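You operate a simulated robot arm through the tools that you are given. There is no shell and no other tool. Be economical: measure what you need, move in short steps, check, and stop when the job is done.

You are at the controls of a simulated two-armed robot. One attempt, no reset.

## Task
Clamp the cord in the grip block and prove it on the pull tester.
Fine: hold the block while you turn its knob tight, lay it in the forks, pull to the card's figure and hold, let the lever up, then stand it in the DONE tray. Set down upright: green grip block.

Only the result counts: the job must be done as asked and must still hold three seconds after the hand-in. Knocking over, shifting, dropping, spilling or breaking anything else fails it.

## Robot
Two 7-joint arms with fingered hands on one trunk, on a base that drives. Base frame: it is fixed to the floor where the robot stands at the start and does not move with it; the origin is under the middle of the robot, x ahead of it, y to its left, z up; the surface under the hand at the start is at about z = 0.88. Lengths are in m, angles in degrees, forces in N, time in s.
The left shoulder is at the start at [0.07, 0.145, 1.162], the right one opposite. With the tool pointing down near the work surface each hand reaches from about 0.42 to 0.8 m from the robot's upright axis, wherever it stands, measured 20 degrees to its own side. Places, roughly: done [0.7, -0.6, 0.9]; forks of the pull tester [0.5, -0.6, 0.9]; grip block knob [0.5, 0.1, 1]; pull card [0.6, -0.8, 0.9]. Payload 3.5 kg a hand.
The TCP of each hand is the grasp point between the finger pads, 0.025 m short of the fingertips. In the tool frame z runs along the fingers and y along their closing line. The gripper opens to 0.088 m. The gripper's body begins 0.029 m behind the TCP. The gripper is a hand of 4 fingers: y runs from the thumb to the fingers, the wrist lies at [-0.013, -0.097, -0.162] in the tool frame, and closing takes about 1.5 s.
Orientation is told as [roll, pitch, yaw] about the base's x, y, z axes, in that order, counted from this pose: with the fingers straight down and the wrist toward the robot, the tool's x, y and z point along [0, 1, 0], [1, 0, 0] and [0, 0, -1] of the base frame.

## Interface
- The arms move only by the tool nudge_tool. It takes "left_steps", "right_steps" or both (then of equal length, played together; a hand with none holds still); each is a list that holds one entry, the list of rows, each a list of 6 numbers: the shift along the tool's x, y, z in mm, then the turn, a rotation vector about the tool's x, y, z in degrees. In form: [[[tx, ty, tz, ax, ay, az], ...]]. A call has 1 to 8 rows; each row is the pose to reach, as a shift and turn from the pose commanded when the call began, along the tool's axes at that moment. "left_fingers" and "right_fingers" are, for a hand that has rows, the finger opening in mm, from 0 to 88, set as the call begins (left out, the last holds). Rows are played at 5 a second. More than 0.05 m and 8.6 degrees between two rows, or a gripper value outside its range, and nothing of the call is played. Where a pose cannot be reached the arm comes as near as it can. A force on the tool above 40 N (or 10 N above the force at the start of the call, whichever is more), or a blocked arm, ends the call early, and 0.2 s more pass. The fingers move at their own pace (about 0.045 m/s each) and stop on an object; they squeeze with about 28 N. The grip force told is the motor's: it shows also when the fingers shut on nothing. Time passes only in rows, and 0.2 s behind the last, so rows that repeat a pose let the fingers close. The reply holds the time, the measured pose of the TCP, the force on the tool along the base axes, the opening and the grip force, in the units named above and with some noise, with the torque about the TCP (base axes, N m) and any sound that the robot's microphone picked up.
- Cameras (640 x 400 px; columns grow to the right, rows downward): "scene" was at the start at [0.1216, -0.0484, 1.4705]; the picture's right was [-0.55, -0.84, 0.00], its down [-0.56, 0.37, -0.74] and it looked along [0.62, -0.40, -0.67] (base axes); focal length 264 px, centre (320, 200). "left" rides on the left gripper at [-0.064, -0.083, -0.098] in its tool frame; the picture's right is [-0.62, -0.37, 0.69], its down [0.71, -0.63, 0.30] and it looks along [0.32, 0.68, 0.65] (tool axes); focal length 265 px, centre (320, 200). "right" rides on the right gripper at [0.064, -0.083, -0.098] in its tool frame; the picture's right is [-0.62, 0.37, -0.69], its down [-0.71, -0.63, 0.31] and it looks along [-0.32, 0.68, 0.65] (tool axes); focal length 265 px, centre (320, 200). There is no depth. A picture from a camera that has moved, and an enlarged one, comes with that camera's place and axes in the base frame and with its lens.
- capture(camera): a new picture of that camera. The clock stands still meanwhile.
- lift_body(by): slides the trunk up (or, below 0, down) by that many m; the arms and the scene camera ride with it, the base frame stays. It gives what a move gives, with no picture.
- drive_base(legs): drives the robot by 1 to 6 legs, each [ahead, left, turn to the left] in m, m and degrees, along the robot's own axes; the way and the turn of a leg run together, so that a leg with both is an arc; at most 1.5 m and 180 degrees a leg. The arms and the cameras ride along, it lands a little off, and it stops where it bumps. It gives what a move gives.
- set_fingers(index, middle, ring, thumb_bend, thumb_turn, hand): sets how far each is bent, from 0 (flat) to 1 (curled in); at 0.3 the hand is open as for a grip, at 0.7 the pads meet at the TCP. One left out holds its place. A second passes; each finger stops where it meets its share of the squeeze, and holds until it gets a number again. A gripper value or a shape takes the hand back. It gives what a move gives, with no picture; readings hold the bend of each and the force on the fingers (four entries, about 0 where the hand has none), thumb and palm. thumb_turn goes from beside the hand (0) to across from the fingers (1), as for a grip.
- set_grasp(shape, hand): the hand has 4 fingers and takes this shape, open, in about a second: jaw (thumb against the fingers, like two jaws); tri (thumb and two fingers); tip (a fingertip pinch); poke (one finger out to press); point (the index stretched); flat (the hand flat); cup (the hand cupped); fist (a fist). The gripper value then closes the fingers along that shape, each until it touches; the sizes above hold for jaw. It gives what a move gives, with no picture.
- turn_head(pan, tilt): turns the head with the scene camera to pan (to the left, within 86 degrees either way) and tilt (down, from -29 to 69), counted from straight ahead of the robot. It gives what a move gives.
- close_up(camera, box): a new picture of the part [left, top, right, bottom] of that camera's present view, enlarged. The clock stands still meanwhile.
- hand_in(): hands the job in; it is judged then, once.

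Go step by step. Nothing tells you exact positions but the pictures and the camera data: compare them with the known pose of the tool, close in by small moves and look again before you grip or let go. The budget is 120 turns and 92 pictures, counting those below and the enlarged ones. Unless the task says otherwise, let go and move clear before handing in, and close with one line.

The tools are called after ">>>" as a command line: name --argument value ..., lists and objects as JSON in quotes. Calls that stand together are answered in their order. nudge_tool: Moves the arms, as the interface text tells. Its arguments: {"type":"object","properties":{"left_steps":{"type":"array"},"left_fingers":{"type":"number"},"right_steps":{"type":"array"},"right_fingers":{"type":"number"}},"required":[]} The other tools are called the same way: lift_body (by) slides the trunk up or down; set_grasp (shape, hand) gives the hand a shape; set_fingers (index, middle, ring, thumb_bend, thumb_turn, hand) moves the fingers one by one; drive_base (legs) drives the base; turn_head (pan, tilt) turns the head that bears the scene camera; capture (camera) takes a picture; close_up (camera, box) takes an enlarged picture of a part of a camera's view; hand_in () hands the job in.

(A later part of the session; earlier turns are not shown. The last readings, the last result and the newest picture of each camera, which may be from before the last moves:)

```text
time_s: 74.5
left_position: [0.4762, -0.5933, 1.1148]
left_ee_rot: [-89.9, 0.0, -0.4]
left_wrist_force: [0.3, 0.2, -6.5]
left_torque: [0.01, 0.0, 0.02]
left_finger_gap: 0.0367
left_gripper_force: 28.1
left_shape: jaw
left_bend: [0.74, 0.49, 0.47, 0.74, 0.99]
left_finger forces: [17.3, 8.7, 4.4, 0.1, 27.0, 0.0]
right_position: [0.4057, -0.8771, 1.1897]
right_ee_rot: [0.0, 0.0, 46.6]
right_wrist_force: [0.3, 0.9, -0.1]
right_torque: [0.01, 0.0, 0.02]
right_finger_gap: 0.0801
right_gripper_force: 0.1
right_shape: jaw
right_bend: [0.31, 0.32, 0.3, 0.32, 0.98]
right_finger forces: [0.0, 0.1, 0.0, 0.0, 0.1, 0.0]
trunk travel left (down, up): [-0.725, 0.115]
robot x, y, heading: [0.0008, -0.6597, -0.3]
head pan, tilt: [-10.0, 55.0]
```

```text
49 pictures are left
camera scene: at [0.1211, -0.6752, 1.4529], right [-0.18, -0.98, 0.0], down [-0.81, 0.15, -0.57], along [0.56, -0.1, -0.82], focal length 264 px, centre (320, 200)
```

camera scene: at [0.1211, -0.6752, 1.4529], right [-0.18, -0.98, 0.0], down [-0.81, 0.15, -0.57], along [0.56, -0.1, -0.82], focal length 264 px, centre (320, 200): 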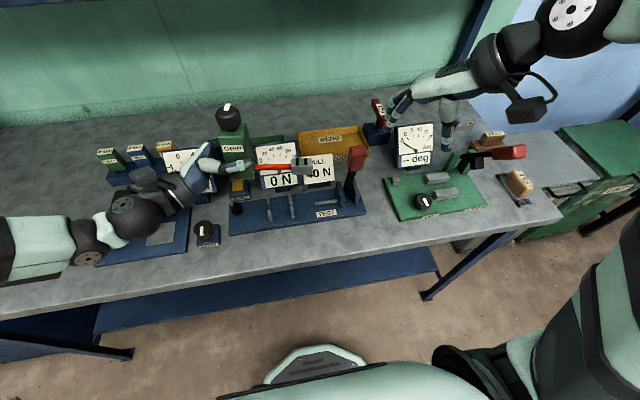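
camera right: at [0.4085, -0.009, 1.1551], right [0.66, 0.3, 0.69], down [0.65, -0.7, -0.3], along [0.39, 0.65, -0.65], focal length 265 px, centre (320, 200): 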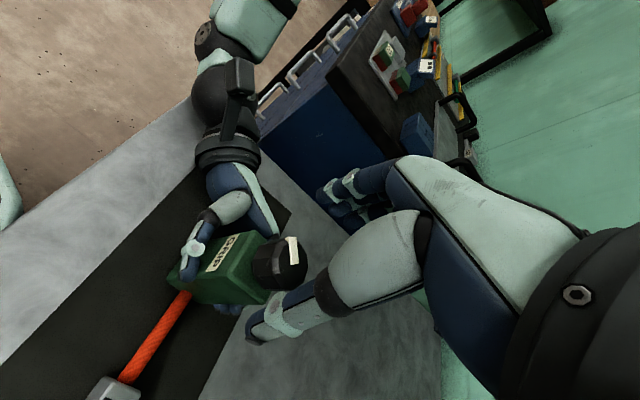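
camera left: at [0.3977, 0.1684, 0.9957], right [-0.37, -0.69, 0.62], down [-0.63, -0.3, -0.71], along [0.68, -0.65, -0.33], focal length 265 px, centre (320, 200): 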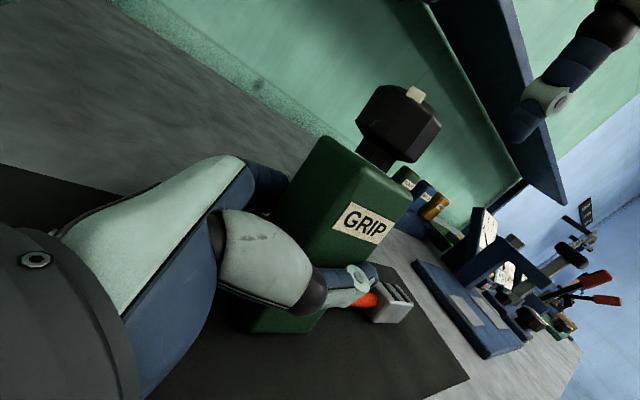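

>>> close_up --camera "scene" --box '[210, 150, 390, 262]'

>>> capture --camera "right"

>>> capture --camera "left"

```text
3.56 times, centred on (300, 206) of scene
camera zoom: at [0.1211, -0.6752, 1.4529], right [-0.18, -0.98, 0.0], down [-0.81, 0.15, -0.57], along [0.56, -0.1, -0.82], focal length 940 px, centre (391, 179)
```

zoom: 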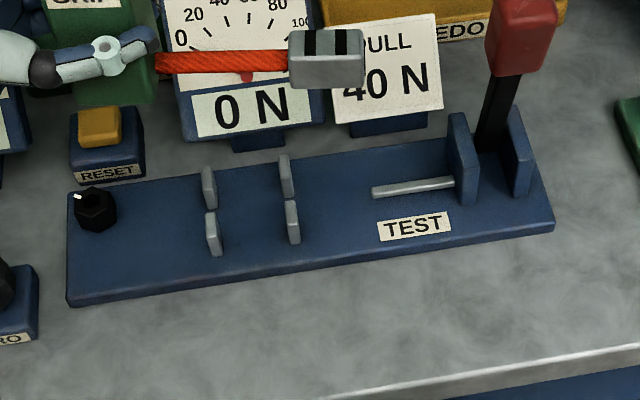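

```text
47 pictures are left
camera right: at [0.301, -0.8931, 1.2886], right [0.7, -0.16, 0.69], down [0.09, -0.95, -0.3], along [0.71, 0.27, -0.65], focal length 265 px, centre (320, 200)
```

right: 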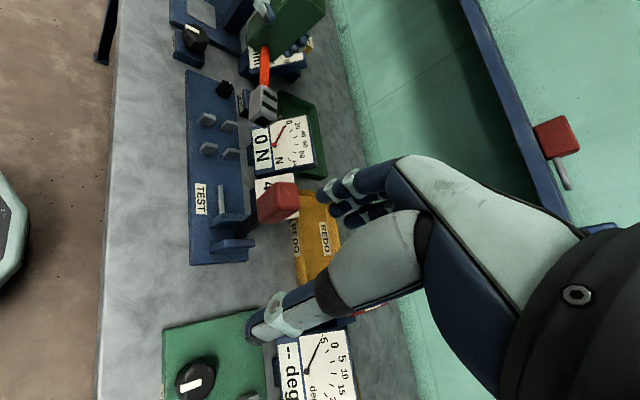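

```text
46 pictures are left
camera left: at [0.3934, -0.4936, 1.1795], right [-0.37, -0.69, 0.62], down [-0.63, -0.3, -0.71], along [0.68, -0.66, -0.33], focal length 265 px, centre (320, 200)
```

left: 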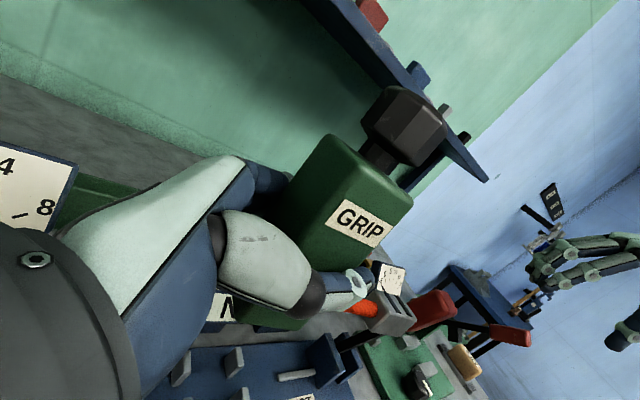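

The tester is clear now: two thin forks at y ≈ -0.614 and -0.668 with slot line x ≈ 0.482. The block goes left of them and the grey end right of them. I rotate the block about 9° to line up the cord and hover above.

>>> nudge_tool --left_steps '[[[20, 1, -2, -3, 0, 0], [40, 2, -4, -6, 0, 0], [60, 4, -6, -9, 0, 0], [80, 5, -8, -9, 0, 0], [85, 5, -8, -9, 0, 0], [85, 5, -8, -9, 0, 0]]]'

>>> close_up --camera "scene" --box '[220, 130, 348, 210]'

>>> capture --camera "right"

```text
time_s: 75.9
left_position: [0.481, -0.5842, 1.0299]
left_ee_rot: [-90.0, 0.0, 8.5]
left_wrist_force: [0.3, 0.9, -5.0]
left_torque: [0.01, 0.0, 0.0]
left_finger_gap: 0.0362
left_gripper_force: 28.3
left_shape: jaw
left_bend: [0.74, 0.49, 0.47, 0.74, 0.99]
left_finger forces: [17.2, 8.8, 4.5, 0.1, 27.0, 0.0]
right_position: [0.4059, -0.8763, 1.1919]
right_ee_rot: [0.0, 0.0, 46.6]
right_wrist_force: [0.2, 0.2, 0.1]
right_torque: [0.0, 0.05, 0.04]
right_finger_gap: 0.0797
right_gripper_force: 0.1
right_shape: jaw
right_bend: [0.31, 0.32, 0.3, 0.32, 0.98]
right_finger forces: [0.0, 0.0, 0.1, 0.0, 0.0, 0.0]
trunk travel left (down, up): [-0.725, 0.115]
robot x, y, heading: [-0.0019, -0.658, -0.7]
head pan, tilt: [-10.0, 55.0]
```

```text
5.00 times, centred on (284, 170) of scene
camera zoom: at [0.1209, -0.675, 1.4529], right [-0.18, -0.98, 0.0], down [-0.81, 0.15, -0.57], along [0.56, -0.1, -0.82], focal length 1322 px, centre (500, 350)
```

zoom: 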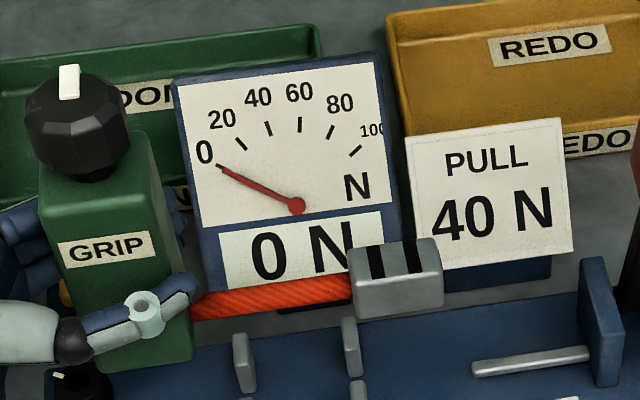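

```text
44 pictures are left
camera right: at [0.3009, -0.8928, 1.2886], right [0.7, -0.16, 0.69], down [0.09, -0.95, -0.3], along [0.71, 0.27, -0.65], focal length 265 px, centre (320, 200)
```

right: 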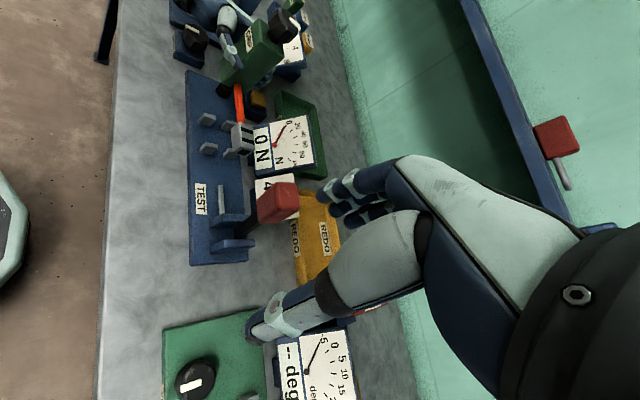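

>>> close_up --camera "scene" --box '[218, 140, 314, 200]'

>>> capture --camera "left"

```text
6.67 times, centred on (266, 170) of scene
camera zoom: at [0.1209, -0.675, 1.4529], right [-0.18, -0.98, 0.0], down [-0.81, 0.15, -0.57], along [0.56, -0.1, -0.82], focal length 1762 px, centre (680, 400)
```

zoom: 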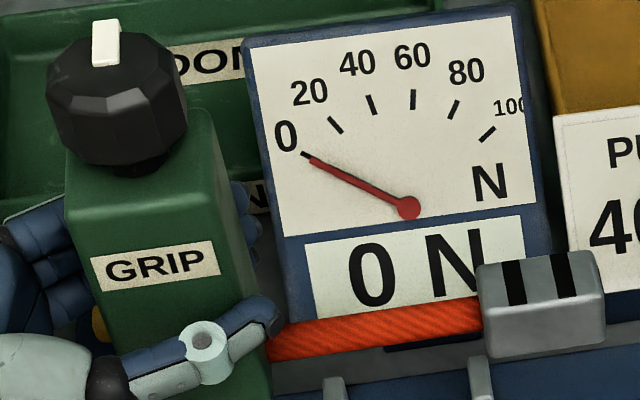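

```text
42 pictures are left
camera left: at [0.3835, -0.4989, 1.0946], right [-0.26, -0.74, 0.62], down [-0.58, -0.4, -0.71], along [0.77, -0.54, -0.33], focal length 265 px, centre (320, 200)
```

left: 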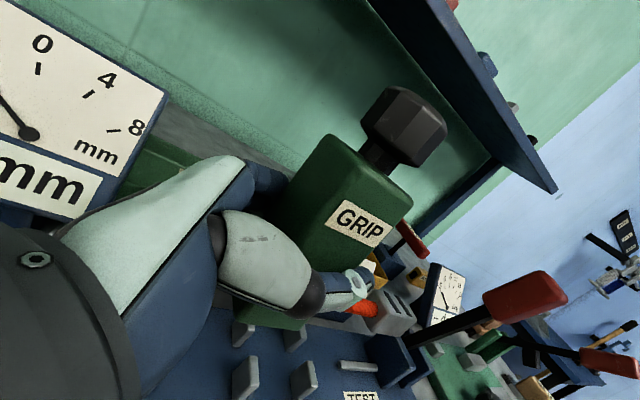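

>>> close_up --camera "left" --box '[230, 70, 470, 340]'

```text
1.48 times, centred on (350, 205) of left
camera zoom: at [0.3835, -0.4989, 1.0946], right [-0.26, -0.74, 0.62], down [-0.58, -0.4, -0.71], along [0.77, -0.54, -0.33], focal length 393 px, centre (276, 193)
```

zoom: 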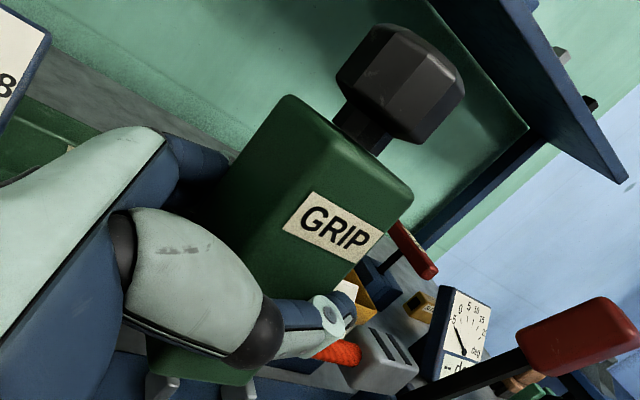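

The block is tilted ~10° in the grip and held so low that my palm would hit the small black dial when placing. I'll set it on the free table strip in front of the board, regrip it higher and square, so first I back off and shift right.

>>> drive_base --legs '[[-0.083, 0, 0], [0, -0.08, 0]]'

>>> nudge_tool --left_steps '[[[10, 0, 0, 1, -1, 3], [25, 0, 0, 2, -2, 6], [40, 0, 0, 3, -3, 9], [40, 0, 0, 3, -3, 9]]]'

>>> capture --camera "scene"

>>> close_up --camera "left" --box '[230, 70, 470, 340]'

```text
time_s: 77.6
left_position: [0.3973, -0.6605, 1.0289]
left_ee_rot: [-90.2, 0.1, 8.5]
left_wrist_force: [0.0, -0.1, -5.5]
left_torque: [0.03, -0.01, -0.01]
left_finger_gap: 0.0363
left_gripper_force: 28.3
left_shape: jaw
left_bend: [0.74, 0.49, 0.47, 0.74, 0.99]
left_finger forces: [17.2, 8.5, 4.4, 0.0, 26.8, 0.0]
right_position: [0.3205, -0.9528, 1.1904]
right_ee_rot: [-0.1, 0.2, 46.5]
right_wrist_force: [-0.5, 0.4, 0.5]
right_torque: [-0.02, 0.0, 0.01]
right_finger_gap: 0.0801
right_gripper_force: 0.1
right_shape: jaw
right_bend: [0.31, 0.32, 0.3, 0.32, 0.98]
right_finger forces: [0.0, 0.1, 0.0, 0.0, 0.0, 0.1]
trunk travel left (down, up): [-0.725, 0.115]
robot x, y, heading: [-0.0874, -0.7351, -0.6]
head pan, tilt: [-10.0, 55.0]
```

```text
time_s: 78.6
left_position: [0.397, -0.6604, 0.9888]
left_ee_rot: [-92.9, -9.0, 5.8]
left_wrist_force: [-0.1, 0.2, -5.0]
left_torque: [0.03, 0.03, -0.02]
left_finger_gap: 0.0364
left_gripper_force: 28.3
left_shape: jaw
left_bend: [0.74, 0.49, 0.47, 0.74, 0.99]
left_finger forces: [16.8, 8.5, 4.3, 0.0, 27.0, 0.0]
right_position: [0.3209, -0.954, 1.1908]
right_ee_rot: [-0.1, 0.1, 46.5]
right_wrist_force: [0.3, -0.4, -0.1]
right_torque: [0.0, 0.02, -0.01]
right_finger_gap: 0.0798
right_gripper_force: 0.2
right_shape: jaw
right_bend: [0.31, 0.32, 0.3, 0.32, 0.98]
right_finger forces: [0.0, 0.0, 0.0, 0.1, 0.0, 0.0]
trunk travel left (down, up): [-0.725, 0.115]
robot x, y, heading: [-0.0866, -0.7376, -0.5]
head pan, tilt: [-10.0, 55.0]
```

```text
40 pictures are left
camera scene: at [0.037, -0.7526, 1.4529], right [-0.18, -0.98, 0.0], down [-0.81, 0.15, -0.57], along [0.56, -0.1, -0.82], focal length 264 px, centre (320, 200)
```

scene: 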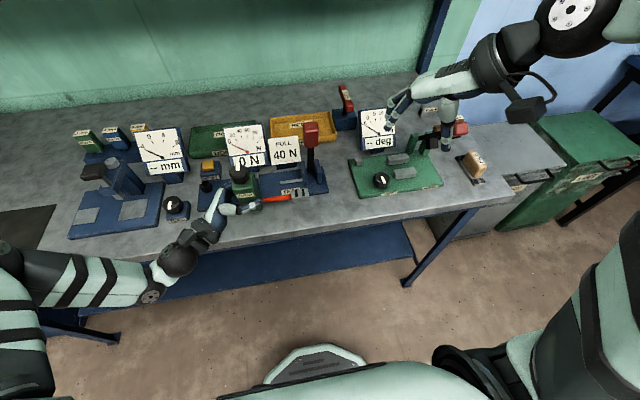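

```text
1.48 times, centred on (350, 205) of left
camera zoom: at [0.2955, -0.5695, 1.0347], right [-0.4, -0.71, 0.59], down [-0.48, -0.39, -0.79], along [0.78, -0.59, -0.18], focal length 393 px, centre (276, 193)
```

zoom: 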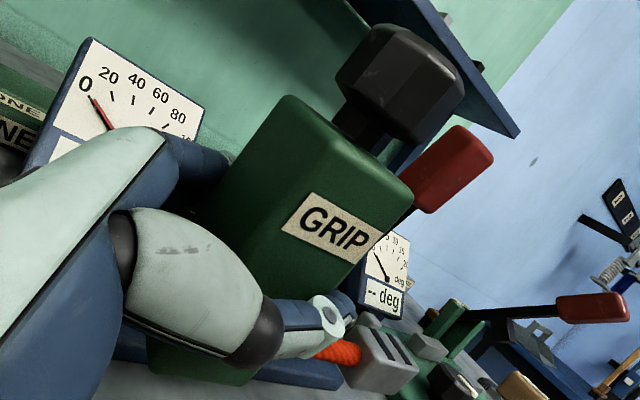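

>>> close_up --camera "scene" --box '[196, 150, 324, 230]'

```text
5.00 times, centred on (260, 190) of scene
camera zoom: at [0.037, -0.7526, 1.4529], right [-0.18, -0.98, 0.0], down [-0.81, 0.15, -0.57], along [0.56, -0.1, -0.82], focal length 1322 px, centre (620, 250)
```

zoom: 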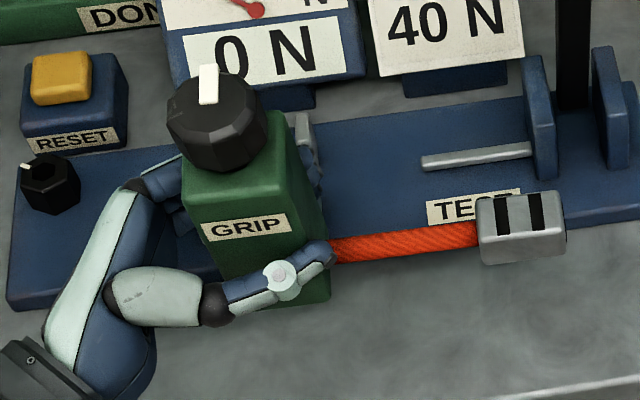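

The block is upright now. I lower it straight down onto the table strip.

>>> nudge_tool --left_steps '[[[20, -3.1, -1, 0, 0, 0], [39.4, -6.2, -2, 0, 0, 0], [42.4, -6.7, -2.1, 0, 0, 0], [45.3, -7.2, -2.3, 0, 0, 0], [48.3, -7.6, -2.4, 0, 0, 0], [51.3, -8.1, -2.6, 0, 0, 0], [53.2, -8.4, -2.7, 0, 0, 0], [53.2, -8.4, -2.7, 0, 0, 0]]]'

>>> close_up --camera "scene" --box '[196, 150, 324, 230]'

```text
time_s: 80.4
left_position: [0.398, -0.6618, 0.9352]
left_ee_rot: [-92.7, -9.0, 5.8]
left_wrist_force: [-0.3, -0.3, -5.2]
left_torque: [0.01, 0.0, 0.01]
left_finger_gap: 0.0364
left_gripper_force: 28.2
left_shape: jaw
left_bend: [0.74, 0.49, 0.47, 0.74, 0.99]
left_finger forces: [16.7, 8.4, 4.2, 0.1, 27.0, 0.0]
right_position: [0.3203, -0.9552, 1.1905]
right_ee_rot: [0.1, 0.1, 46.4]
right_wrist_force: [-1.3, -0.1, 0.5]
right_torque: [-0.01, -0.03, -0.02]
right_finger_gap: 0.0799
right_gripper_force: 0.2
right_shape: jaw
right_bend: [0.31, 0.32, 0.3, 0.32, 0.98]
right_finger forces: [0.1, 0.0, 0.1, 0.0, 0.0, 0.1]
trunk travel left (down, up): [-0.725, 0.115]
robot x, y, heading: [-0.0873, -0.7364, -0.4]
head pan, tilt: [-10.0, 55.0]
```

```text
5.00 times, centred on (260, 190) of scene
camera zoom: at [0.0369, -0.7535, 1.4529], right [-0.18, -0.98, 0.0], down [-0.81, 0.15, -0.57], along [0.56, -0.1, -0.82], focal length 1322 px, centre (620, 250)
```

zoom: 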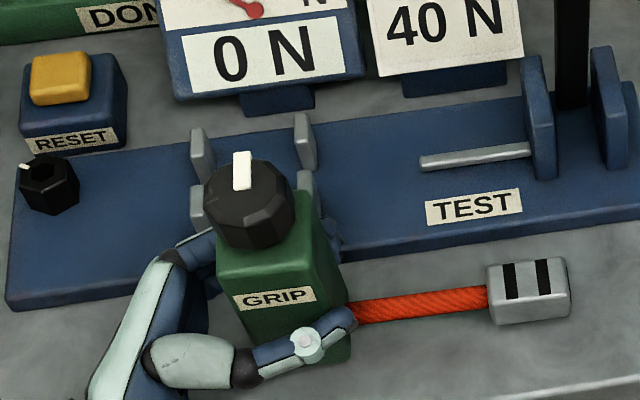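

>>> nudge_tool --left_steps '[[[2, -0.3, -0.1, 0, 0, 0], [3.5, -0.6, -0.2, 0, 0, 0], [5, -0.8, -0.3, 0, 0, 0], [6.5, -1, -0.3, 0, 0, 0], [8, -1.3, -0.4, 0, 0, 0]]]'

```text
time_s: 81.7
left_position: [0.3969, -0.6611, 0.9358]
left_ee_rot: [-93.4, -9.9, 6.2]
left_wrist_force: [-8.5, 2.6, 15.6]
left_torque: [2.02, 1.41, 0.62]
left_finger_gap: 0.0364
left_gripper_force: 28.0
left_shape: jaw
left_bend: [0.74, 0.49, 0.47, 0.74, 0.99]
left_finger forces: [16.7, 8.4, 4.2, 0.0, 26.9, 0.0]
right_position: [0.3166, -0.9541, 1.1918]
right_ee_rot: [-0.2, 0.0, 46.6]
right_wrist_force: [0.0, -0.3, 0.8]
right_torque: [0.01, 0.0, 0.01]
right_finger_gap: 0.0797
right_gripper_force: 0.1
right_shape: jaw
right_bend: [0.31, 0.32, 0.3, 0.32, 0.98]
right_finger forces: [0.0, 0.1, 0.0, 0.0, 0.1, 0.0]
trunk travel left (down, up): [-0.725, 0.115]
robot x, y, heading: [-0.0888, -0.7345, -0.4]
head pan, tilt: [-10.0, 55.0]
stopped in row 5 (left hand): the force on the tool passed its limit at 42 N (the readings are from after the stop); the commanded pose is now the measured one
```

The wrist, pitched down, touched the table before the block did. I back up and ease the hand's pitch and roll a few degrees so the wrist rises.

>>> nudge_tool --left_steps '[[[-6, 1, 0.3, 0, 0, 0], [-10, 1.5, 0.5, 0, 2, -2], [-10, 1.5, 0.5, 0, 4, -5], [-10, 1.5, 0.5, 0, 4, -5]]]'

>>> close_up --camera "scene" --box '[196, 160, 324, 240]'

```text
time_s: 82.7
left_position: [0.4, -0.6621, 0.9423]
left_ee_rot: [-89.1, -4.5, 6.0]
left_wrist_force: [-0.5, 0.1, -4.7]
left_torque: [0.03, 0.02, -0.02]
left_finger_gap: 0.0364
left_gripper_force: 28.7
left_shape: jaw
left_bend: [0.74, 0.49, 0.47, 0.74, 0.99]
left_finger forces: [16.8, 8.4, 4.3, 0.0, 26.8, 0.0]
right_position: [0.3218, -0.9561, 1.1902]
right_ee_rot: [-0.1, 0.0, 46.5]
right_wrist_force: [-0.2, 0.2, -0.4]
right_torque: [0.0, -0.02, -0.01]
right_finger_gap: 0.0799
right_gripper_force: 0.1
right_shape: jaw
right_bend: [0.31, 0.32, 0.3, 0.32, 0.98]
right_finger forces: [0.1, 0.0, 0.1, 0.0, 0.0, 0.0]
trunk travel left (down, up): [-0.725, 0.115]
robot x, y, heading: [-0.0883, -0.7348, -0.8]
head pan, tilt: [-10.0, 55.0]
```

```text
5.00 times, centred on (260, 200) of scene
camera zoom: at [0.0379, -0.7532, 1.4528], right [-0.18, -0.98, 0.0], down [-0.81, 0.15, -0.57], along [0.56, -0.1, -0.82], focal length 1322 px, centre (620, 200)
```

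zoom: 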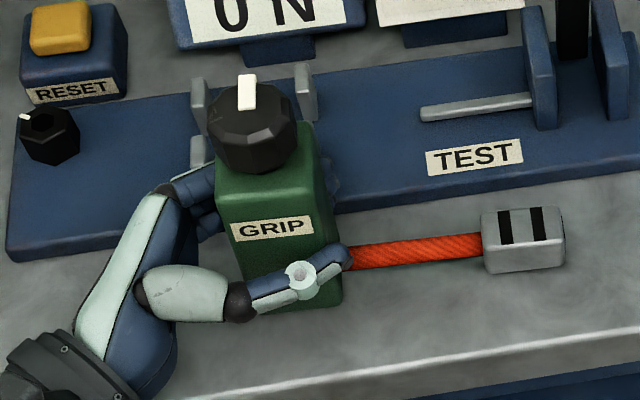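

>>> nudge_tool --left_steps '[[[4, -0.3, 0, 0, 0, 0], [7, -0.5, 0, 0, 0, 0], [9, -0.7, 0, 0, 0, 0], [11, -0.9, 0, 0, 0, 0], [12.5, -1, 0, 0, 0, 0]]]'

```text
time_s: 83.9
left_position: [0.4001, -0.6608, 0.9293]
left_ee_rot: [-89.2, -4.6, 5.9]
left_wrist_force: [-0.4, 0.6, -4.6]
left_torque: [-0.11, 0.06, -0.04]
left_finger_gap: 0.0365
left_gripper_force: 28.3
left_shape: jaw
left_bend: [0.74, 0.49, 0.47, 0.74, 0.99]
left_finger forces: [17.2, 8.3, 4.3, 0.0, 26.7, 0.1]
right_position: [0.3204, -0.9557, 1.1908]
right_ee_rot: [0.0, 0.2, 46.5]
right_wrist_force: [-0.1, -0.2, -0.2]
right_torque: [0.02, 0.0, 0.02]
right_finger_gap: 0.0798
right_gripper_force: 0.1
right_shape: jaw
right_bend: [0.31, 0.32, 0.3, 0.32, 0.98]
right_finger forces: [0.0, 0.0, 0.0, 0.1, 0.0, 0.0]
trunk travel left (down, up): [-0.725, 0.115]
robot x, y, heading: [-0.0894, -0.734, -0.2]
head pan, tilt: [-10.0, 55.0]
```

>>> nudge_tool --left_steps '[[[1.5, -0.1, 0, 0, 0, 0], [3, -0.2, 0, 0, 0, 0], [4.5, -0.3, 0, 0, 0, 0], [6, -0.4, 0, 0, 0, 0]]]'

>>> close_up --camera "scene" --box '[196, 160, 324, 240]'

```text
time_s: 84.9
left_position: [0.3991, -0.6608, 0.9263]
left_ee_rot: [-89.5, -4.8, 6.1]
left_wrist_force: [1.0, 2.4, 8.0]
left_torque: [-0.15, -0.17, 0.0]
left_finger_gap: 0.0364
left_gripper_force: 27.8
left_shape: jaw
left_bend: [0.74, 0.49, 0.47, 0.74, 0.98]
left_finger forces: [17.6, 8.0, 3.7, 0.0, 25.0, 0.0]
right_position: [0.3199, -0.9544, 1.1903]
right_ee_rot: [-0.1, 0.0, 46.5]
right_wrist_force: [-0.2, -0.4, 0.0]
right_torque: [-0.03, -0.06, 0.01]
right_finger_gap: 0.0798
right_gripper_force: 0.1
right_shape: jaw
right_bend: [0.31, 0.32, 0.3, 0.32, 0.98]
right_finger forces: [0.0, 0.0, 0.1, 0.0, 0.0, 0.1]
trunk travel left (down, up): [-0.725, 0.115]
robot x, y, heading: [-0.0843, -0.7369, -0.6]
head pan, tilt: [-10.0, 55.0]
```

```text
5.00 times, centred on (260, 200) of scene
camera zoom: at [0.035, -0.7531, 1.4533], right [-0.18, -0.98, 0.0], down [-0.81, 0.15, -0.57], along [0.56, -0.1, -0.82], focal length 1322 px, centre (620, 200)
```

zoom: 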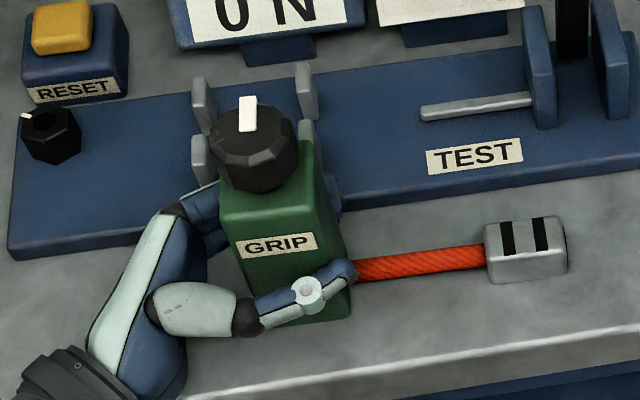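

Now the block itself presses the table, and the torque is small. I open the fingers and let it settle.

>>> nudge_tool --left_steps '[[[0, 0, 0, 0, 0, 0], [0, 0, 0, 0, 0, 0], [0, 0, 0, 0, 0, 0], [0, 0, 0, 0, 0, 0], [0, 0, 0, 0, 0, 0]]]' --left_fingers 75

>>> close_up --camera "scene" --box '[196, 160, 324, 240]'

```text
time_s: 86.1
left_position: [0.3985, -0.662, 0.9234]
left_ee_rot: [-89.2, -4.7, 6.0]
left_wrist_force: [-2.8, 3.5, 6.3]
left_torque: [0.68, 0.41, 0.13]
left_finger_gap: 0.0749
left_gripper_force: 0.0
left_shape: jaw
left_bend: [0.28, 0.33, 0.31, 0.43, 0.99]
left_finger forces: [0.0, 0.0, 0.0, 0.1, 0.1, 0.1]
right_position: [0.3193, -0.9551, 1.1909]
right_ee_rot: [0.0, 0.0, 46.5]
right_wrist_force: [0.2, 0.0, -0.3]
right_torque: [0.0, 0.01, 0.01]
right_finger_gap: 0.0797
right_gripper_force: 0.0
right_shape: jaw
right_bend: [0.31, 0.32, 0.3, 0.32, 0.98]
right_finger forces: [0.1, 0.1, 0.0, 0.0, 0.0, 0.0]
trunk travel left (down, up): [-0.725, 0.115]
robot x, y, heading: [-0.0862, -0.7334, -0.5]
head pan, tilt: [-10.0, 55.0]
```

```text
5.00 times, centred on (260, 200) of scene
camera zoom: at [0.0346, -0.7528, 1.4531], right [-0.18, -0.98, 0.0], down [-0.81, 0.15, -0.57], along [0.56, -0.1, -0.82], focal length 1322 px, centre (620, 200)
```

zoom: 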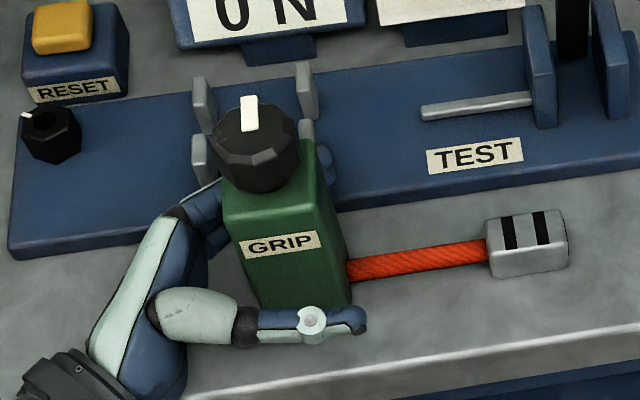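

The block stands square and free. I raise the hand ~22 mm and square it to regrip higher.

>>> nudge_tool --left_steps '[[[-8, 3, 0, 0, 0, 0], [-16, 6, -2, 2, 0, -2], [-23, 10, -4, 4, -0.4, -3], [-23, 12, -4, 6, -0.8, -4.7], [-23, 12, -4, 6, -0.8, -4.7]]]'

>>> close_up --camera "scene" --box '[196, 160, 324, 240]'

```text
time_s: 87.3
left_position: [0.4074, -0.6551, 0.9499]
left_ee_rot: [-89.8, 0.0, -0.1]
left_wrist_force: [-0.9, 0.2, 0.5]
left_torque: [0.01, -0.01, -0.03]
left_finger_gap: 0.0747
left_gripper_force: 0.1
left_shape: jaw
left_bend: [0.28, 0.33, 0.31, 0.43, 0.99]
left_finger forces: [0.0, 0.1, 0.1, 0.1, 0.1, 0.1]
right_position: [0.3207, -0.9547, 1.1899]
right_ee_rot: [-0.2, -0.1, 46.5]
right_wrist_force: [-0.3, -0.3, -0.5]
right_torque: [0.03, 0.01, 0.0]
right_finger_gap: 0.0799
right_gripper_force: 0.0
right_shape: jaw
right_bend: [0.31, 0.32, 0.3, 0.32, 0.98]
right_finger forces: [0.0, 0.0, 0.0, 0.1, 0.1, 0.0]
trunk travel left (down, up): [-0.725, 0.115]
robot x, y, heading: [-0.0876, -0.7393, -0.3]
head pan, tilt: [-10.0, 55.0]
```

```text
5.00 times, centred on (260, 200) of scene
camera zoom: at [0.036, -0.7534, 1.453], right [-0.18, -0.98, 0.0], down [-0.81, 0.15, -0.57], along [0.56, -0.1, -0.82], focal length 1322 px, centre (620, 200)
```

zoom: 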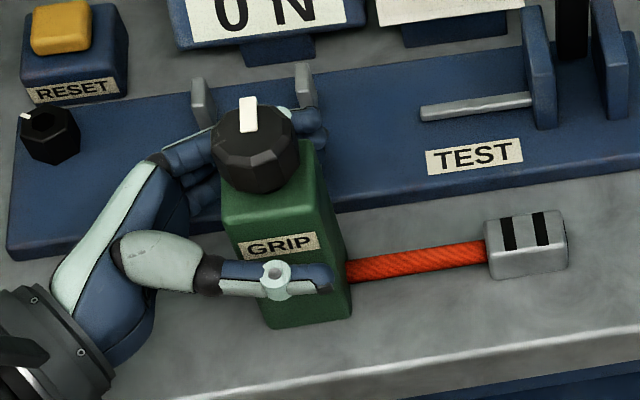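

>>> nudge_tool --left_steps '[[[0, -4, 0, 0, 0, 0], [0, -4, 0, 0, 0, 0], [0, -4, 0, 0, 0, 0], [0, -4, 0, 0, 0, 0], [0, -4, 0, 0, 0, 0], [0, -4, 0, 0, 0, 0], [0, -4, 0, 0, 0, 0], [0, -4, 0, 0, 0, 0]]]' --left_fingers 10

>>> nudge_tool --left_steps '[[[-10, 0, 0, 0, 0, 0], [-30, 0, 0, 0, 0, 0], [-55, 0, 0, 0, 0, 0], [-80, 0, 0, 0, 0, 0], [-80, 0, 0, 0, 0, 0]]]'

>>> close_up --camera "scene" --box '[196, 140, 324, 220]'

```text
time_s: 89.1
left_position: [0.4038, -0.6569, 0.9479]
left_ee_rot: [-89.7, 0.1, 0.1]
left_wrist_force: [-1.0, -2.0, 0.3]
left_torque: [0.02, -0.01, 0.02]
left_finger_gap: 0.036
left_gripper_force: 27.4
left_shape: jaw
left_bend: [0.74, 0.49, 0.46, 0.72, 1.0]
left_finger forces: [14.0, 7.5, 3.5, 0.1, 25.8, 0.0]
right_position: [0.3203, -0.9555, 1.1904]
right_ee_rot: [-0.1, 0.0, 46.5]
right_wrist_force: [-0.3, 0.1, -0.6]
right_torque: [0.0, 0.0, 0.02]
right_finger_gap: 0.0797
right_gripper_force: 0.0
right_shape: jaw
right_bend: [0.31, 0.32, 0.3, 0.32, 0.98]
right_finger forces: [0.0, 0.0, 0.1, 0.0, 0.1, 0.1]
trunk travel left (down, up): [-0.725, 0.115]
robot x, y, heading: [-0.0862, -0.7385, -0.6]
head pan, tilt: [-10.0, 55.0]
```

```text
time_s: 90.3
left_position: [0.4062, -0.6563, 1.0262]
left_ee_rot: [-89.7, 0.2, 0.2]
left_wrist_force: [0.0, 0.3, -4.0]
left_torque: [0.04, 0.0, 0.04]
left_finger_gap: 0.0359
left_gripper_force: 27.8
left_shape: jaw
left_bend: [0.74, 0.49, 0.46, 0.72, 1.0]
left_finger forces: [14.3, 8.0, 3.8, 0.0, 25.9, 0.0]
right_position: [0.3216, -0.9557, 1.1896]
right_ee_rot: [-0.1, 0.1, 46.5]
right_wrist_force: [0.3, -1.0, 0.2]
right_torque: [-0.02, -0.02, 0.03]
right_finger_gap: 0.0797
right_gripper_force: 0.0
right_shape: jaw
right_bend: [0.31, 0.32, 0.3, 0.32, 0.98]
right_finger forces: [0.0, 0.0, 0.0, 0.1, 0.0, 0.0]
trunk travel left (down, up): [-0.725, 0.115]
robot x, y, heading: [-0.0861, -0.7406, -0.6]
head pan, tilt: [-10.0, 55.0]
```

```text
5.00 times, centred on (260, 180) of scene
camera zoom: at [0.0373, -0.7533, 1.4529], right [-0.18, -0.98, 0.0], down [-0.81, 0.15, -0.57], along [0.56, -0.1, -0.82], focal length 1322 px, centre (620, 300)
```

zoom: 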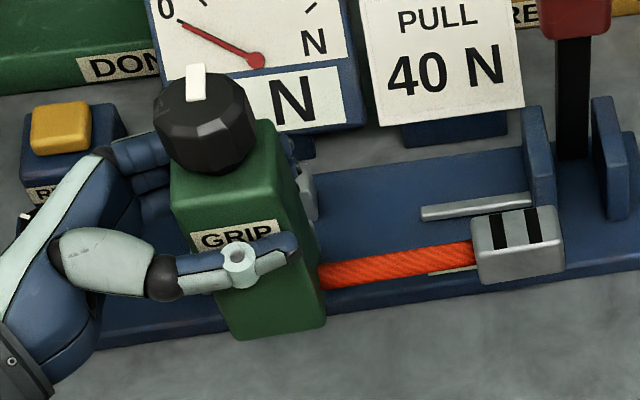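

The block is upright and held high with its cord straight along y. I drive left, then forward, to hover over the forks.

>>> drive_base --legs '[[0, 0.078, 0], [0.085, 0, 0]]'

>>> capture --camera "scene"

>>> close_up --camera "scene" --box '[212, 140, 340, 220]'

```text
time_s: 92.1
left_position: [0.4892, -0.5777, 1.0267]
left_ee_rot: [-89.8, 0.0, 0.3]
left_wrist_force: [0.3, 0.1, -5.7]
left_torque: [0.07, 0.02, -0.01]
left_finger_gap: 0.0359
left_gripper_force: 28.1
left_shape: jaw
left_bend: [0.74, 0.49, 0.46, 0.72, 1.0]
left_finger forces: [14.2, 8.0, 3.9, 0.1, 26.1, 0.0]
right_position: [0.4055, -0.8772, 1.1909]
right_ee_rot: [-0.3, 0.0, 46.7]
right_wrist_force: [-1.0, -0.3, -0.7]
right_torque: [0.01, -0.01, -0.01]
right_finger_gap: 0.08
right_gripper_force: 0.1
right_shape: jaw
right_bend: [0.31, 0.32, 0.3, 0.32, 0.98]
right_finger forces: [0.0, 0.0, 0.1, 0.0, 0.0, 0.1]
trunk travel left (down, up): [-0.725, 0.115]
robot x, y, heading: [-0.0044, -0.6631, -0.2]
head pan, tilt: [-10.0, 55.0]
```

```text
31 pictures are left
camera scene: at [0.1196, -0.6759, 1.4532], right [-0.18, -0.98, 0.0], down [-0.81, 0.15, -0.57], along [0.57, -0.1, -0.82], focal length 264 px, centre (320, 200)
```

scene: 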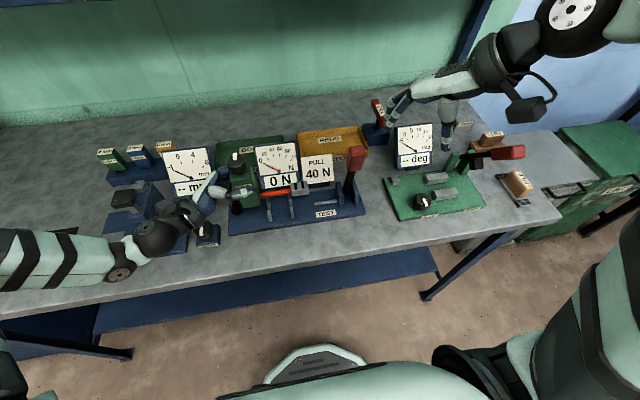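

```text
5.00 times, centred on (276, 180) of scene
camera zoom: at [0.1196, -0.6759, 1.4532], right [-0.18, -0.98, 0.0], down [-0.81, 0.15, -0.57], along [0.57, -0.1, -0.82], focal length 1322 px, centre (540, 300)
```

zoom: 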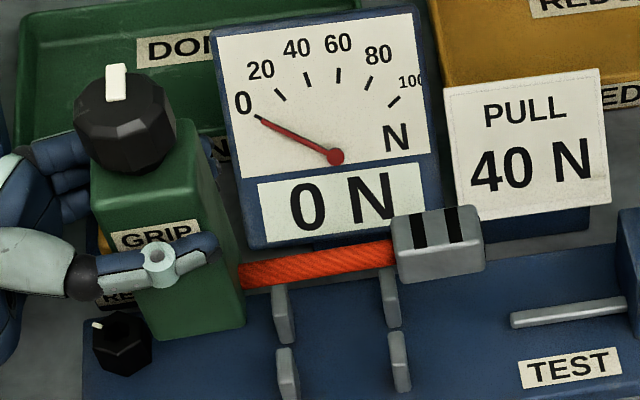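

>>> nudge_tool --left_steps '[[[15, 0, 0, 0, 0, 0], [30, 0, 0, 0, 0, 0], [42, 0, 0, 0, 0, 0], [42, 0, 0, 0, 0, 0]]]'

>>> close_up --camera "scene" --box '[180, 150, 340, 250]'

```text
time_s: 93.1
left_position: [0.4906, -0.5792, 0.9851]
left_ee_rot: [-89.7, 0.1, 0.2]
left_wrist_force: [-0.3, -0.5, -5.3]
left_torque: [0.05, -0.01, 0.02]
left_finger_gap: 0.0363
left_gripper_force: 28.6
left_shape: jaw
left_bend: [0.74, 0.49, 0.46, 0.72, 1.0]
left_finger forces: [14.1, 8.0, 3.9, 0.1, 26.0, 0.1]
right_position: [0.4065, -0.8782, 1.1904]
right_ee_rot: [0.0, 0.0, 46.7]
right_wrist_force: [-0.6, -0.5, -0.4]
right_torque: [0.0, -0.01, -0.02]
right_finger_gap: 0.0797
right_gripper_force: 0.1
right_shape: jaw
right_bend: [0.31, 0.32, 0.3, 0.32, 0.98]
right_finger forces: [0.0, 0.1, 0.0, 0.0, 0.0, 0.0]
trunk travel left (down, up): [-0.725, 0.115]
robot x, y, heading: [-0.0033, -0.6591, -0.3]
head pan, tilt: [-10.0, 55.0]
```

```text
4.00 times, centred on (260, 200) of scene
camera zoom: at [0.1213, -0.6769, 1.453], right [-0.18, -0.98, 0.0], down [-0.81, 0.15, -0.57], along [0.56, -0.1, -0.82], focal length 1057 px, centre (560, 200)
```

zoom: 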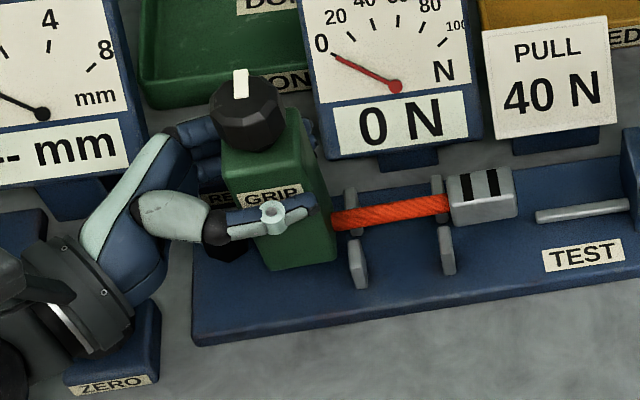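

The cord lines up with the fork slots. I need about 3 mm more to -y, plus a slight 3° roll to keep the wrist clear of the ZERO knob while lowering.

>>> nudge_tool --left_steps '[[[0, 0, 3, 0, 1.5, 0], [0, 0, 3, 0, 3, 0], [5, 0, 3, 0, 3, 0], [10, 0, 3, 0, 3, 0], [13, 0, 3, 0, 3, 0]]]'

>>> close_up --camera "scene" --box '[180, 150, 340, 250]'

```text
time_s: 94.3
left_position: [0.4914, -0.5828, 0.9718]
left_ee_rot: [-86.8, 0.1, 0.2]
left_wrist_force: [0.1, 0.3, -4.9]
left_torque: [0.1, 0.05, 0.05]
left_finger_gap: 0.0361
left_gripper_force: 27.9
left_shape: jaw
left_bend: [0.74, 0.49, 0.46, 0.72, 1.0]
left_finger forces: [14.1, 7.9, 4.0, 0.1, 26.0, 0.0]
right_position: [0.4074, -0.8778, 1.19]
right_ee_rot: [-0.2, 0.1, 46.7]
right_wrist_force: [-0.2, 0.4, 1.0]
right_torque: [0.03, 0.03, -0.01]
right_finger_gap: 0.0798
right_gripper_force: 0.1
right_shape: jaw
right_bend: [0.31, 0.32, 0.3, 0.32, 0.98]
right_finger forces: [0.0, 0.1, 0.0, 0.0, 0.0, 0.0]
trunk travel left (down, up): [-0.725, 0.115]
robot x, y, heading: [-0.0006, -0.6565, -0.2]
head pan, tilt: [-10.0, 55.0]
```

```text
4.00 times, centred on (260, 200) of scene
camera zoom: at [0.1222, -0.6766, 1.4529], right [-0.18, -0.98, 0.0], down [-0.81, 0.15, -0.57], along [0.56, -0.1, -0.82], focal length 1057 px, centre (560, 200)
```

zoom: 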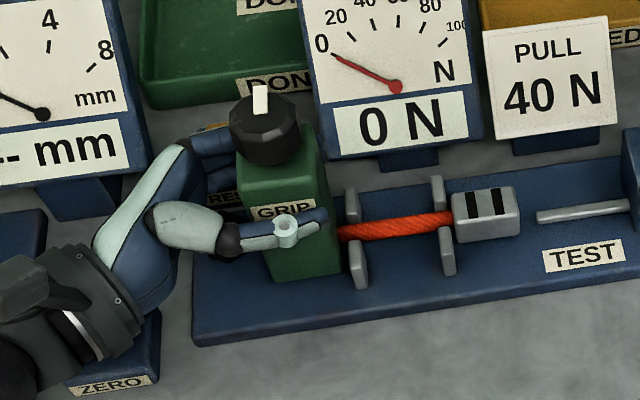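

>>> nudge_tool --left_steps '[[[3, 0, 0, 0, 0, 0], [5, 0, 0, 0, 0, 0], [7, 0, 0, 0, 0, 0], [8.5, 0, 0, 0, 0, 0], [10, 0, 0, 0, 0, 0]]]'

>>> close_up --camera "scene" --box '[212, 160, 340, 240]'

```text
time_s: 95.0
left_position: [0.4912, -0.5816, 0.9745]
left_ee_rot: [-87.5, -1.1, 0.4]
left_wrist_force: [-5.8, 3.4, 11.7]
left_torque: [2.06, 1.13, 0.48]
left_finger_gap: 0.0357
left_gripper_force: 27.4
left_shape: jaw
left_bend: [0.74, 0.49, 0.46, 0.72, 1.0]
left_finger forces: [14.1, 8.0, 3.9, 0.0, 26.0, 0.0]
right_position: [0.4033, -0.877, 1.1909]
right_ee_rot: [-0.2, -0.2, 46.6]
right_wrist_force: [-0.4, 0.0, -0.7]
right_torque: [-0.04, 0.01, -0.03]
right_finger_gap: 0.0798
right_gripper_force: 0.0
right_shape: jaw
right_bend: [0.31, 0.32, 0.3, 0.32, 0.98]
right_finger forces: [0.1, 0.0, 0.1, 0.1, 0.0, 0.0]
trunk travel left (down, up): [-0.725, 0.115]
robot x, y, heading: [-0.0011, -0.6591, -0.2]
head pan, tilt: [-10.0, 55.0]
stopped in row 3 (left hand): the force on the tool passed its limit at 43 N (the readings are from after the stop); the commanded pose is now the measured one
```

```text
5.00 times, centred on (276, 200) of scene
camera zoom: at [0.1184, -0.6765, 1.4531], right [-0.18, -0.98, 0.0], down [-0.8, 0.15, -0.58], along [0.57, -0.1, -0.82], focal length 1322 px, centre (540, 200)
```

zoom: 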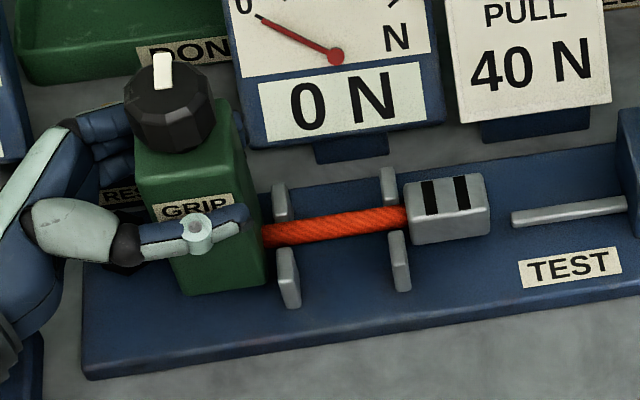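

The wrist met the ZERO knob, so I back up 5 mm. Rolling the hand ~7° more raises the wrist about 13 mm; the block will lean slightly and settle flat when released.

>>> nudge_tool --left_steps '[[[-5, 0, 0, 0, 0, -1], [-6, 0, 4, 0, 2.3, -1], [-6, 0, 8, 0, 4.6, -1], [-6, 0, 11, 0, 7, -1], [-6, 0, 11, 0, 7, -1]]]'

>>> close_up --camera "scene" --box '[180, 150, 340, 250]'

```text
time_s: 96.2
left_position: [0.4914, -0.5916, 0.9765]
left_ee_rot: [-80.2, 0.3, 0.5]
left_wrist_force: [-0.8, 2.1, -2.6]
left_torque: [0.01, -0.05, -0.01]
left_finger_gap: 0.0362
left_gripper_force: 28.5
left_shape: jaw
left_bend: [0.74, 0.49, 0.46, 0.72, 1.0]
left_finger forces: [14.6, 8.0, 3.8, 0.0, 26.3, 0.0]
right_position: [0.407, -0.8774, 1.1909]
right_ee_rot: [-0.1, 0.0, 46.8]
right_wrist_force: [-0.1, -0.1, -0.5]
right_torque: [0.01, 0.0, -0.01]
right_finger_gap: 0.08
right_gripper_force: 0.1
right_shape: jaw
right_bend: [0.31, 0.32, 0.3, 0.32, 0.98]
right_finger forces: [0.1, 0.0, 0.1, 0.0, 0.1, 0.1]
trunk travel left (down, up): [-0.725, 0.115]
robot x, y, heading: [0.0007, -0.6593, -0.0]
head pan, tilt: [-10.0, 55.0]
```

```text
4.00 times, centred on (260, 200) of scene
camera zoom: at [0.1223, -0.676, 1.4529], right [-0.18, -0.98, 0.0], down [-0.81, 0.15, -0.57], along [0.56, -0.1, -0.82], focal length 1057 px, centre (560, 200)
```

zoom: 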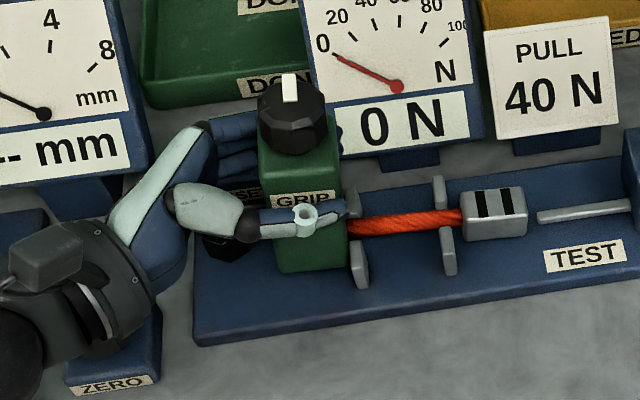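

>>> nudge_tool --left_steps '[[[0.7, 0, -4, 0, 0, 0], [4.7, 0, -3.3, 0, 0, 0], [8.6, 0, -2.6, 0, 0, 0], [10.5, 0, -2.3, 0, 0, 0], [12.5, 0, -2, 0, 0, 0], [13.5, 0, -1.8, 0, 0, 0]]]'

>>> close_up --camera "scene" --box '[180, 150, 340, 250]'

```text
time_s: 97.6
left_position: [0.4915, -0.5865, 0.9648]
left_ee_rot: [-80.3, 0.1, 0.6]
left_wrist_force: [0.6, 5.8, 2.5]
left_torque: [-0.18, -0.06, -0.01]
left_finger_gap: 0.0361
left_gripper_force: 27.6
left_shape: jaw
left_bend: [0.74, 0.49, 0.46, 0.72, 1.0]
left_finger forces: [16.0, 8.0, 3.6, 0.0, 26.7, 0.1]
right_position: [0.4063, -0.8761, 1.1902]
right_ee_rot: [-0.1, 0.2, 46.7]
right_wrist_force: [0.3, 0.4, -0.4]
right_torque: [-0.01, 0.02, 0.01]
right_finger_gap: 0.08
right_gripper_force: 0.0
right_shape: jaw
right_bend: [0.31, 0.32, 0.3, 0.32, 0.98]
right_finger forces: [0.0, 0.1, 0.1, 0.1, 0.0, 0.1]
trunk travel left (down, up): [-0.725, 0.115]
robot x, y, heading: [0.0, -0.6627, -0.3]
head pan, tilt: [-10.0, 55.0]
```

```text
4.00 times, centred on (260, 200) of scene
camera zoom: at [0.1216, -0.6748, 1.4531], right [-0.18, -0.98, 0.0], down [-0.81, 0.15, -0.57], along [0.56, -0.1, -0.82], focal length 1057 px, centre (560, 200)
```

zoom: 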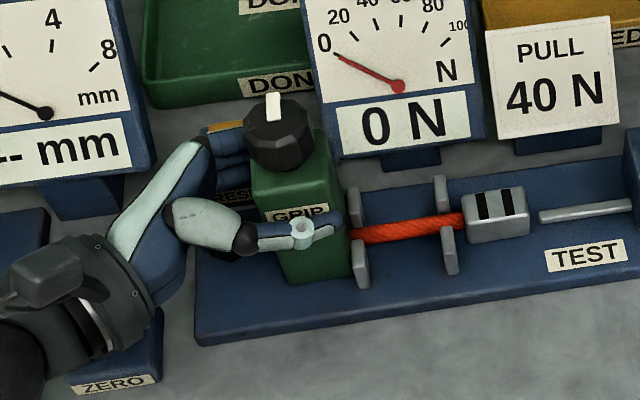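

The block's edge is on the board against the left fork, with the cord in both slots. I open the fingers.

>>> nudge_tool --left_steps '[[[0, 0, 0, 0, 0, 0], [0, 0, 0, 0, 0, 0], [0, 0, 0, 0, 0, 0], [0, 0, 0, 0, 0, 0], [0, 0, 0, 0, 0, 0], [0, 0, 0, 0, 0, 0]]]' --left_fingers 84

>>> close_up --camera "scene" --box '[180, 150, 340, 250]'

```text
time_s: 99.0
left_position: [0.4909, -0.588, 0.9637]
left_ee_rot: [-80.3, 0.1, 0.5]
left_wrist_force: [0.0, -0.3, -0.1]
left_torque: [0.0, -0.02, -0.02]
left_finger_gap: 0.0833
left_gripper_force: 0.1
left_shape: jaw
left_bend: [0.32, 0.31, 0.3, 0.31, 0.98]
left_finger forces: [0.1, 0.0, 0.1, 0.0, 0.1, 0.1]
right_position: [0.4059, -0.8775, 1.1905]
right_ee_rot: [-0.1, 0.0, 46.6]
right_wrist_force: [0.2, 0.0, -0.4]
right_torque: [-0.02, -0.02, 0.02]
right_finger_gap: 0.0794
right_gripper_force: 0.1
right_shape: jaw
right_bend: [0.31, 0.32, 0.3, 0.32, 0.98]
right_finger forces: [0.0, 0.0, 0.0, 0.0, 0.0, 0.0]
trunk travel left (down, up): [-0.725, 0.115]
robot x, y, heading: [-0.0029, -0.6614, -0.2]
head pan, tilt: [-10.0, 55.0]
```

```text
4.00 times, centred on (260, 200) of scene
camera zoom: at [0.1216, -0.6763, 1.453], right [-0.18, -0.98, 0.0], down [-0.81, 0.15, -0.57], along [0.56, -0.1, -0.82], focal length 1057 px, centre (560, 200)
```

zoom: 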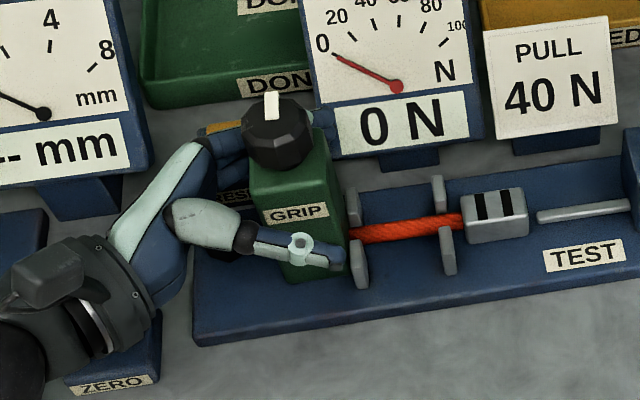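

>>> nudge_tool --left_steps '[[[0, 0, -5, 0, 0, 0], [-20, 0, -13, 0, 0, 0], [-45, 0, -18, 0, 0, 0], [-75, 0, -24, 0, 0, 0], [-105, 0, -29, 0, 0, 0], [-130, 0, -35, 0, 0, 0], [-135, 0, -80, 0, 0, 0], [-140, 0, -125, 0, 0, 0]]]'

>>> capture --camera "scene"

>>> close_up --camera "scene" --box '[210, 140, 390, 252]'

```text
time_s: 100.8
left_position: [0.4883, -0.4878, 1.1225]
left_ee_rot: [-80.4, 0.1, 0.5]
left_wrist_force: [-0.4, 0.0, 0.8]
left_torque: [-0.02, 0.01, 0.02]
left_finger_gap: 0.0836
left_gripper_force: 0.0
left_shape: jaw
left_bend: [0.32, 0.31, 0.3, 0.31, 0.98]
left_finger forces: [0.0, 0.0, 0.1, 0.0, 0.1, 0.1]
right_position: [0.4049, -0.8762, 1.1914]
right_ee_rot: [-0.2, -0.1, 46.7]
right_wrist_force: [-0.6, 0.6, -0.7]
right_torque: [-0.02, -0.02, 0.03]
right_finger_gap: 0.0797
right_gripper_force: 0.0
right_shape: jaw
right_bend: [0.31, 0.32, 0.3, 0.32, 0.98]
right_finger forces: [0.0, 0.1, 0.1, 0.0, 0.0, 0.0]
trunk travel left (down, up): [-0.725, 0.115]
robot x, y, heading: [-0.001, -0.6614, -0.1]
head pan, tilt: [-10.0, 55.0]
```

```text
23 pictures are left
camera scene: at [0.1202, -0.6747, 1.4531], right [-0.18, -0.98, 0.0], down [-0.81, 0.15, -0.57], along [0.57, -0.1, -0.82], focal length 264 px, centre (320, 200)
```

scene: 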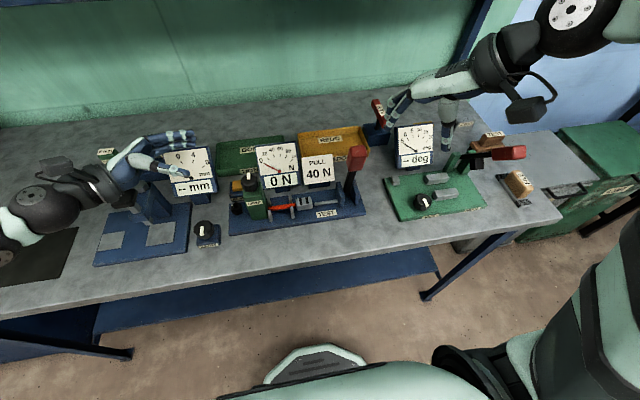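

```text
3.56 times, centred on (300, 196) of scene
camera zoom: at [0.1202, -0.6747, 1.4531], right [-0.18, -0.98, 0.0], down [-0.81, 0.15, -0.57], along [0.57, -0.1, -0.82], focal length 940 px, centre (391, 214)
```

zoom: 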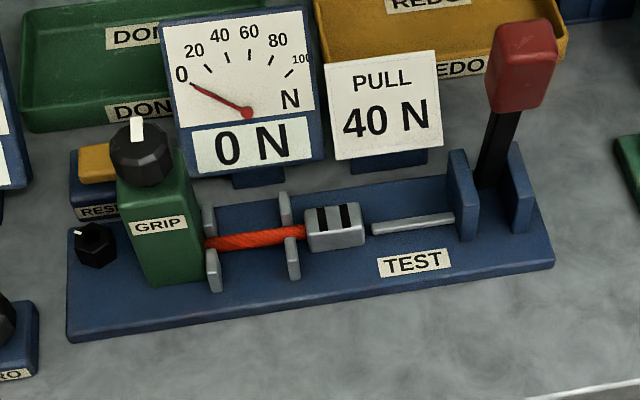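

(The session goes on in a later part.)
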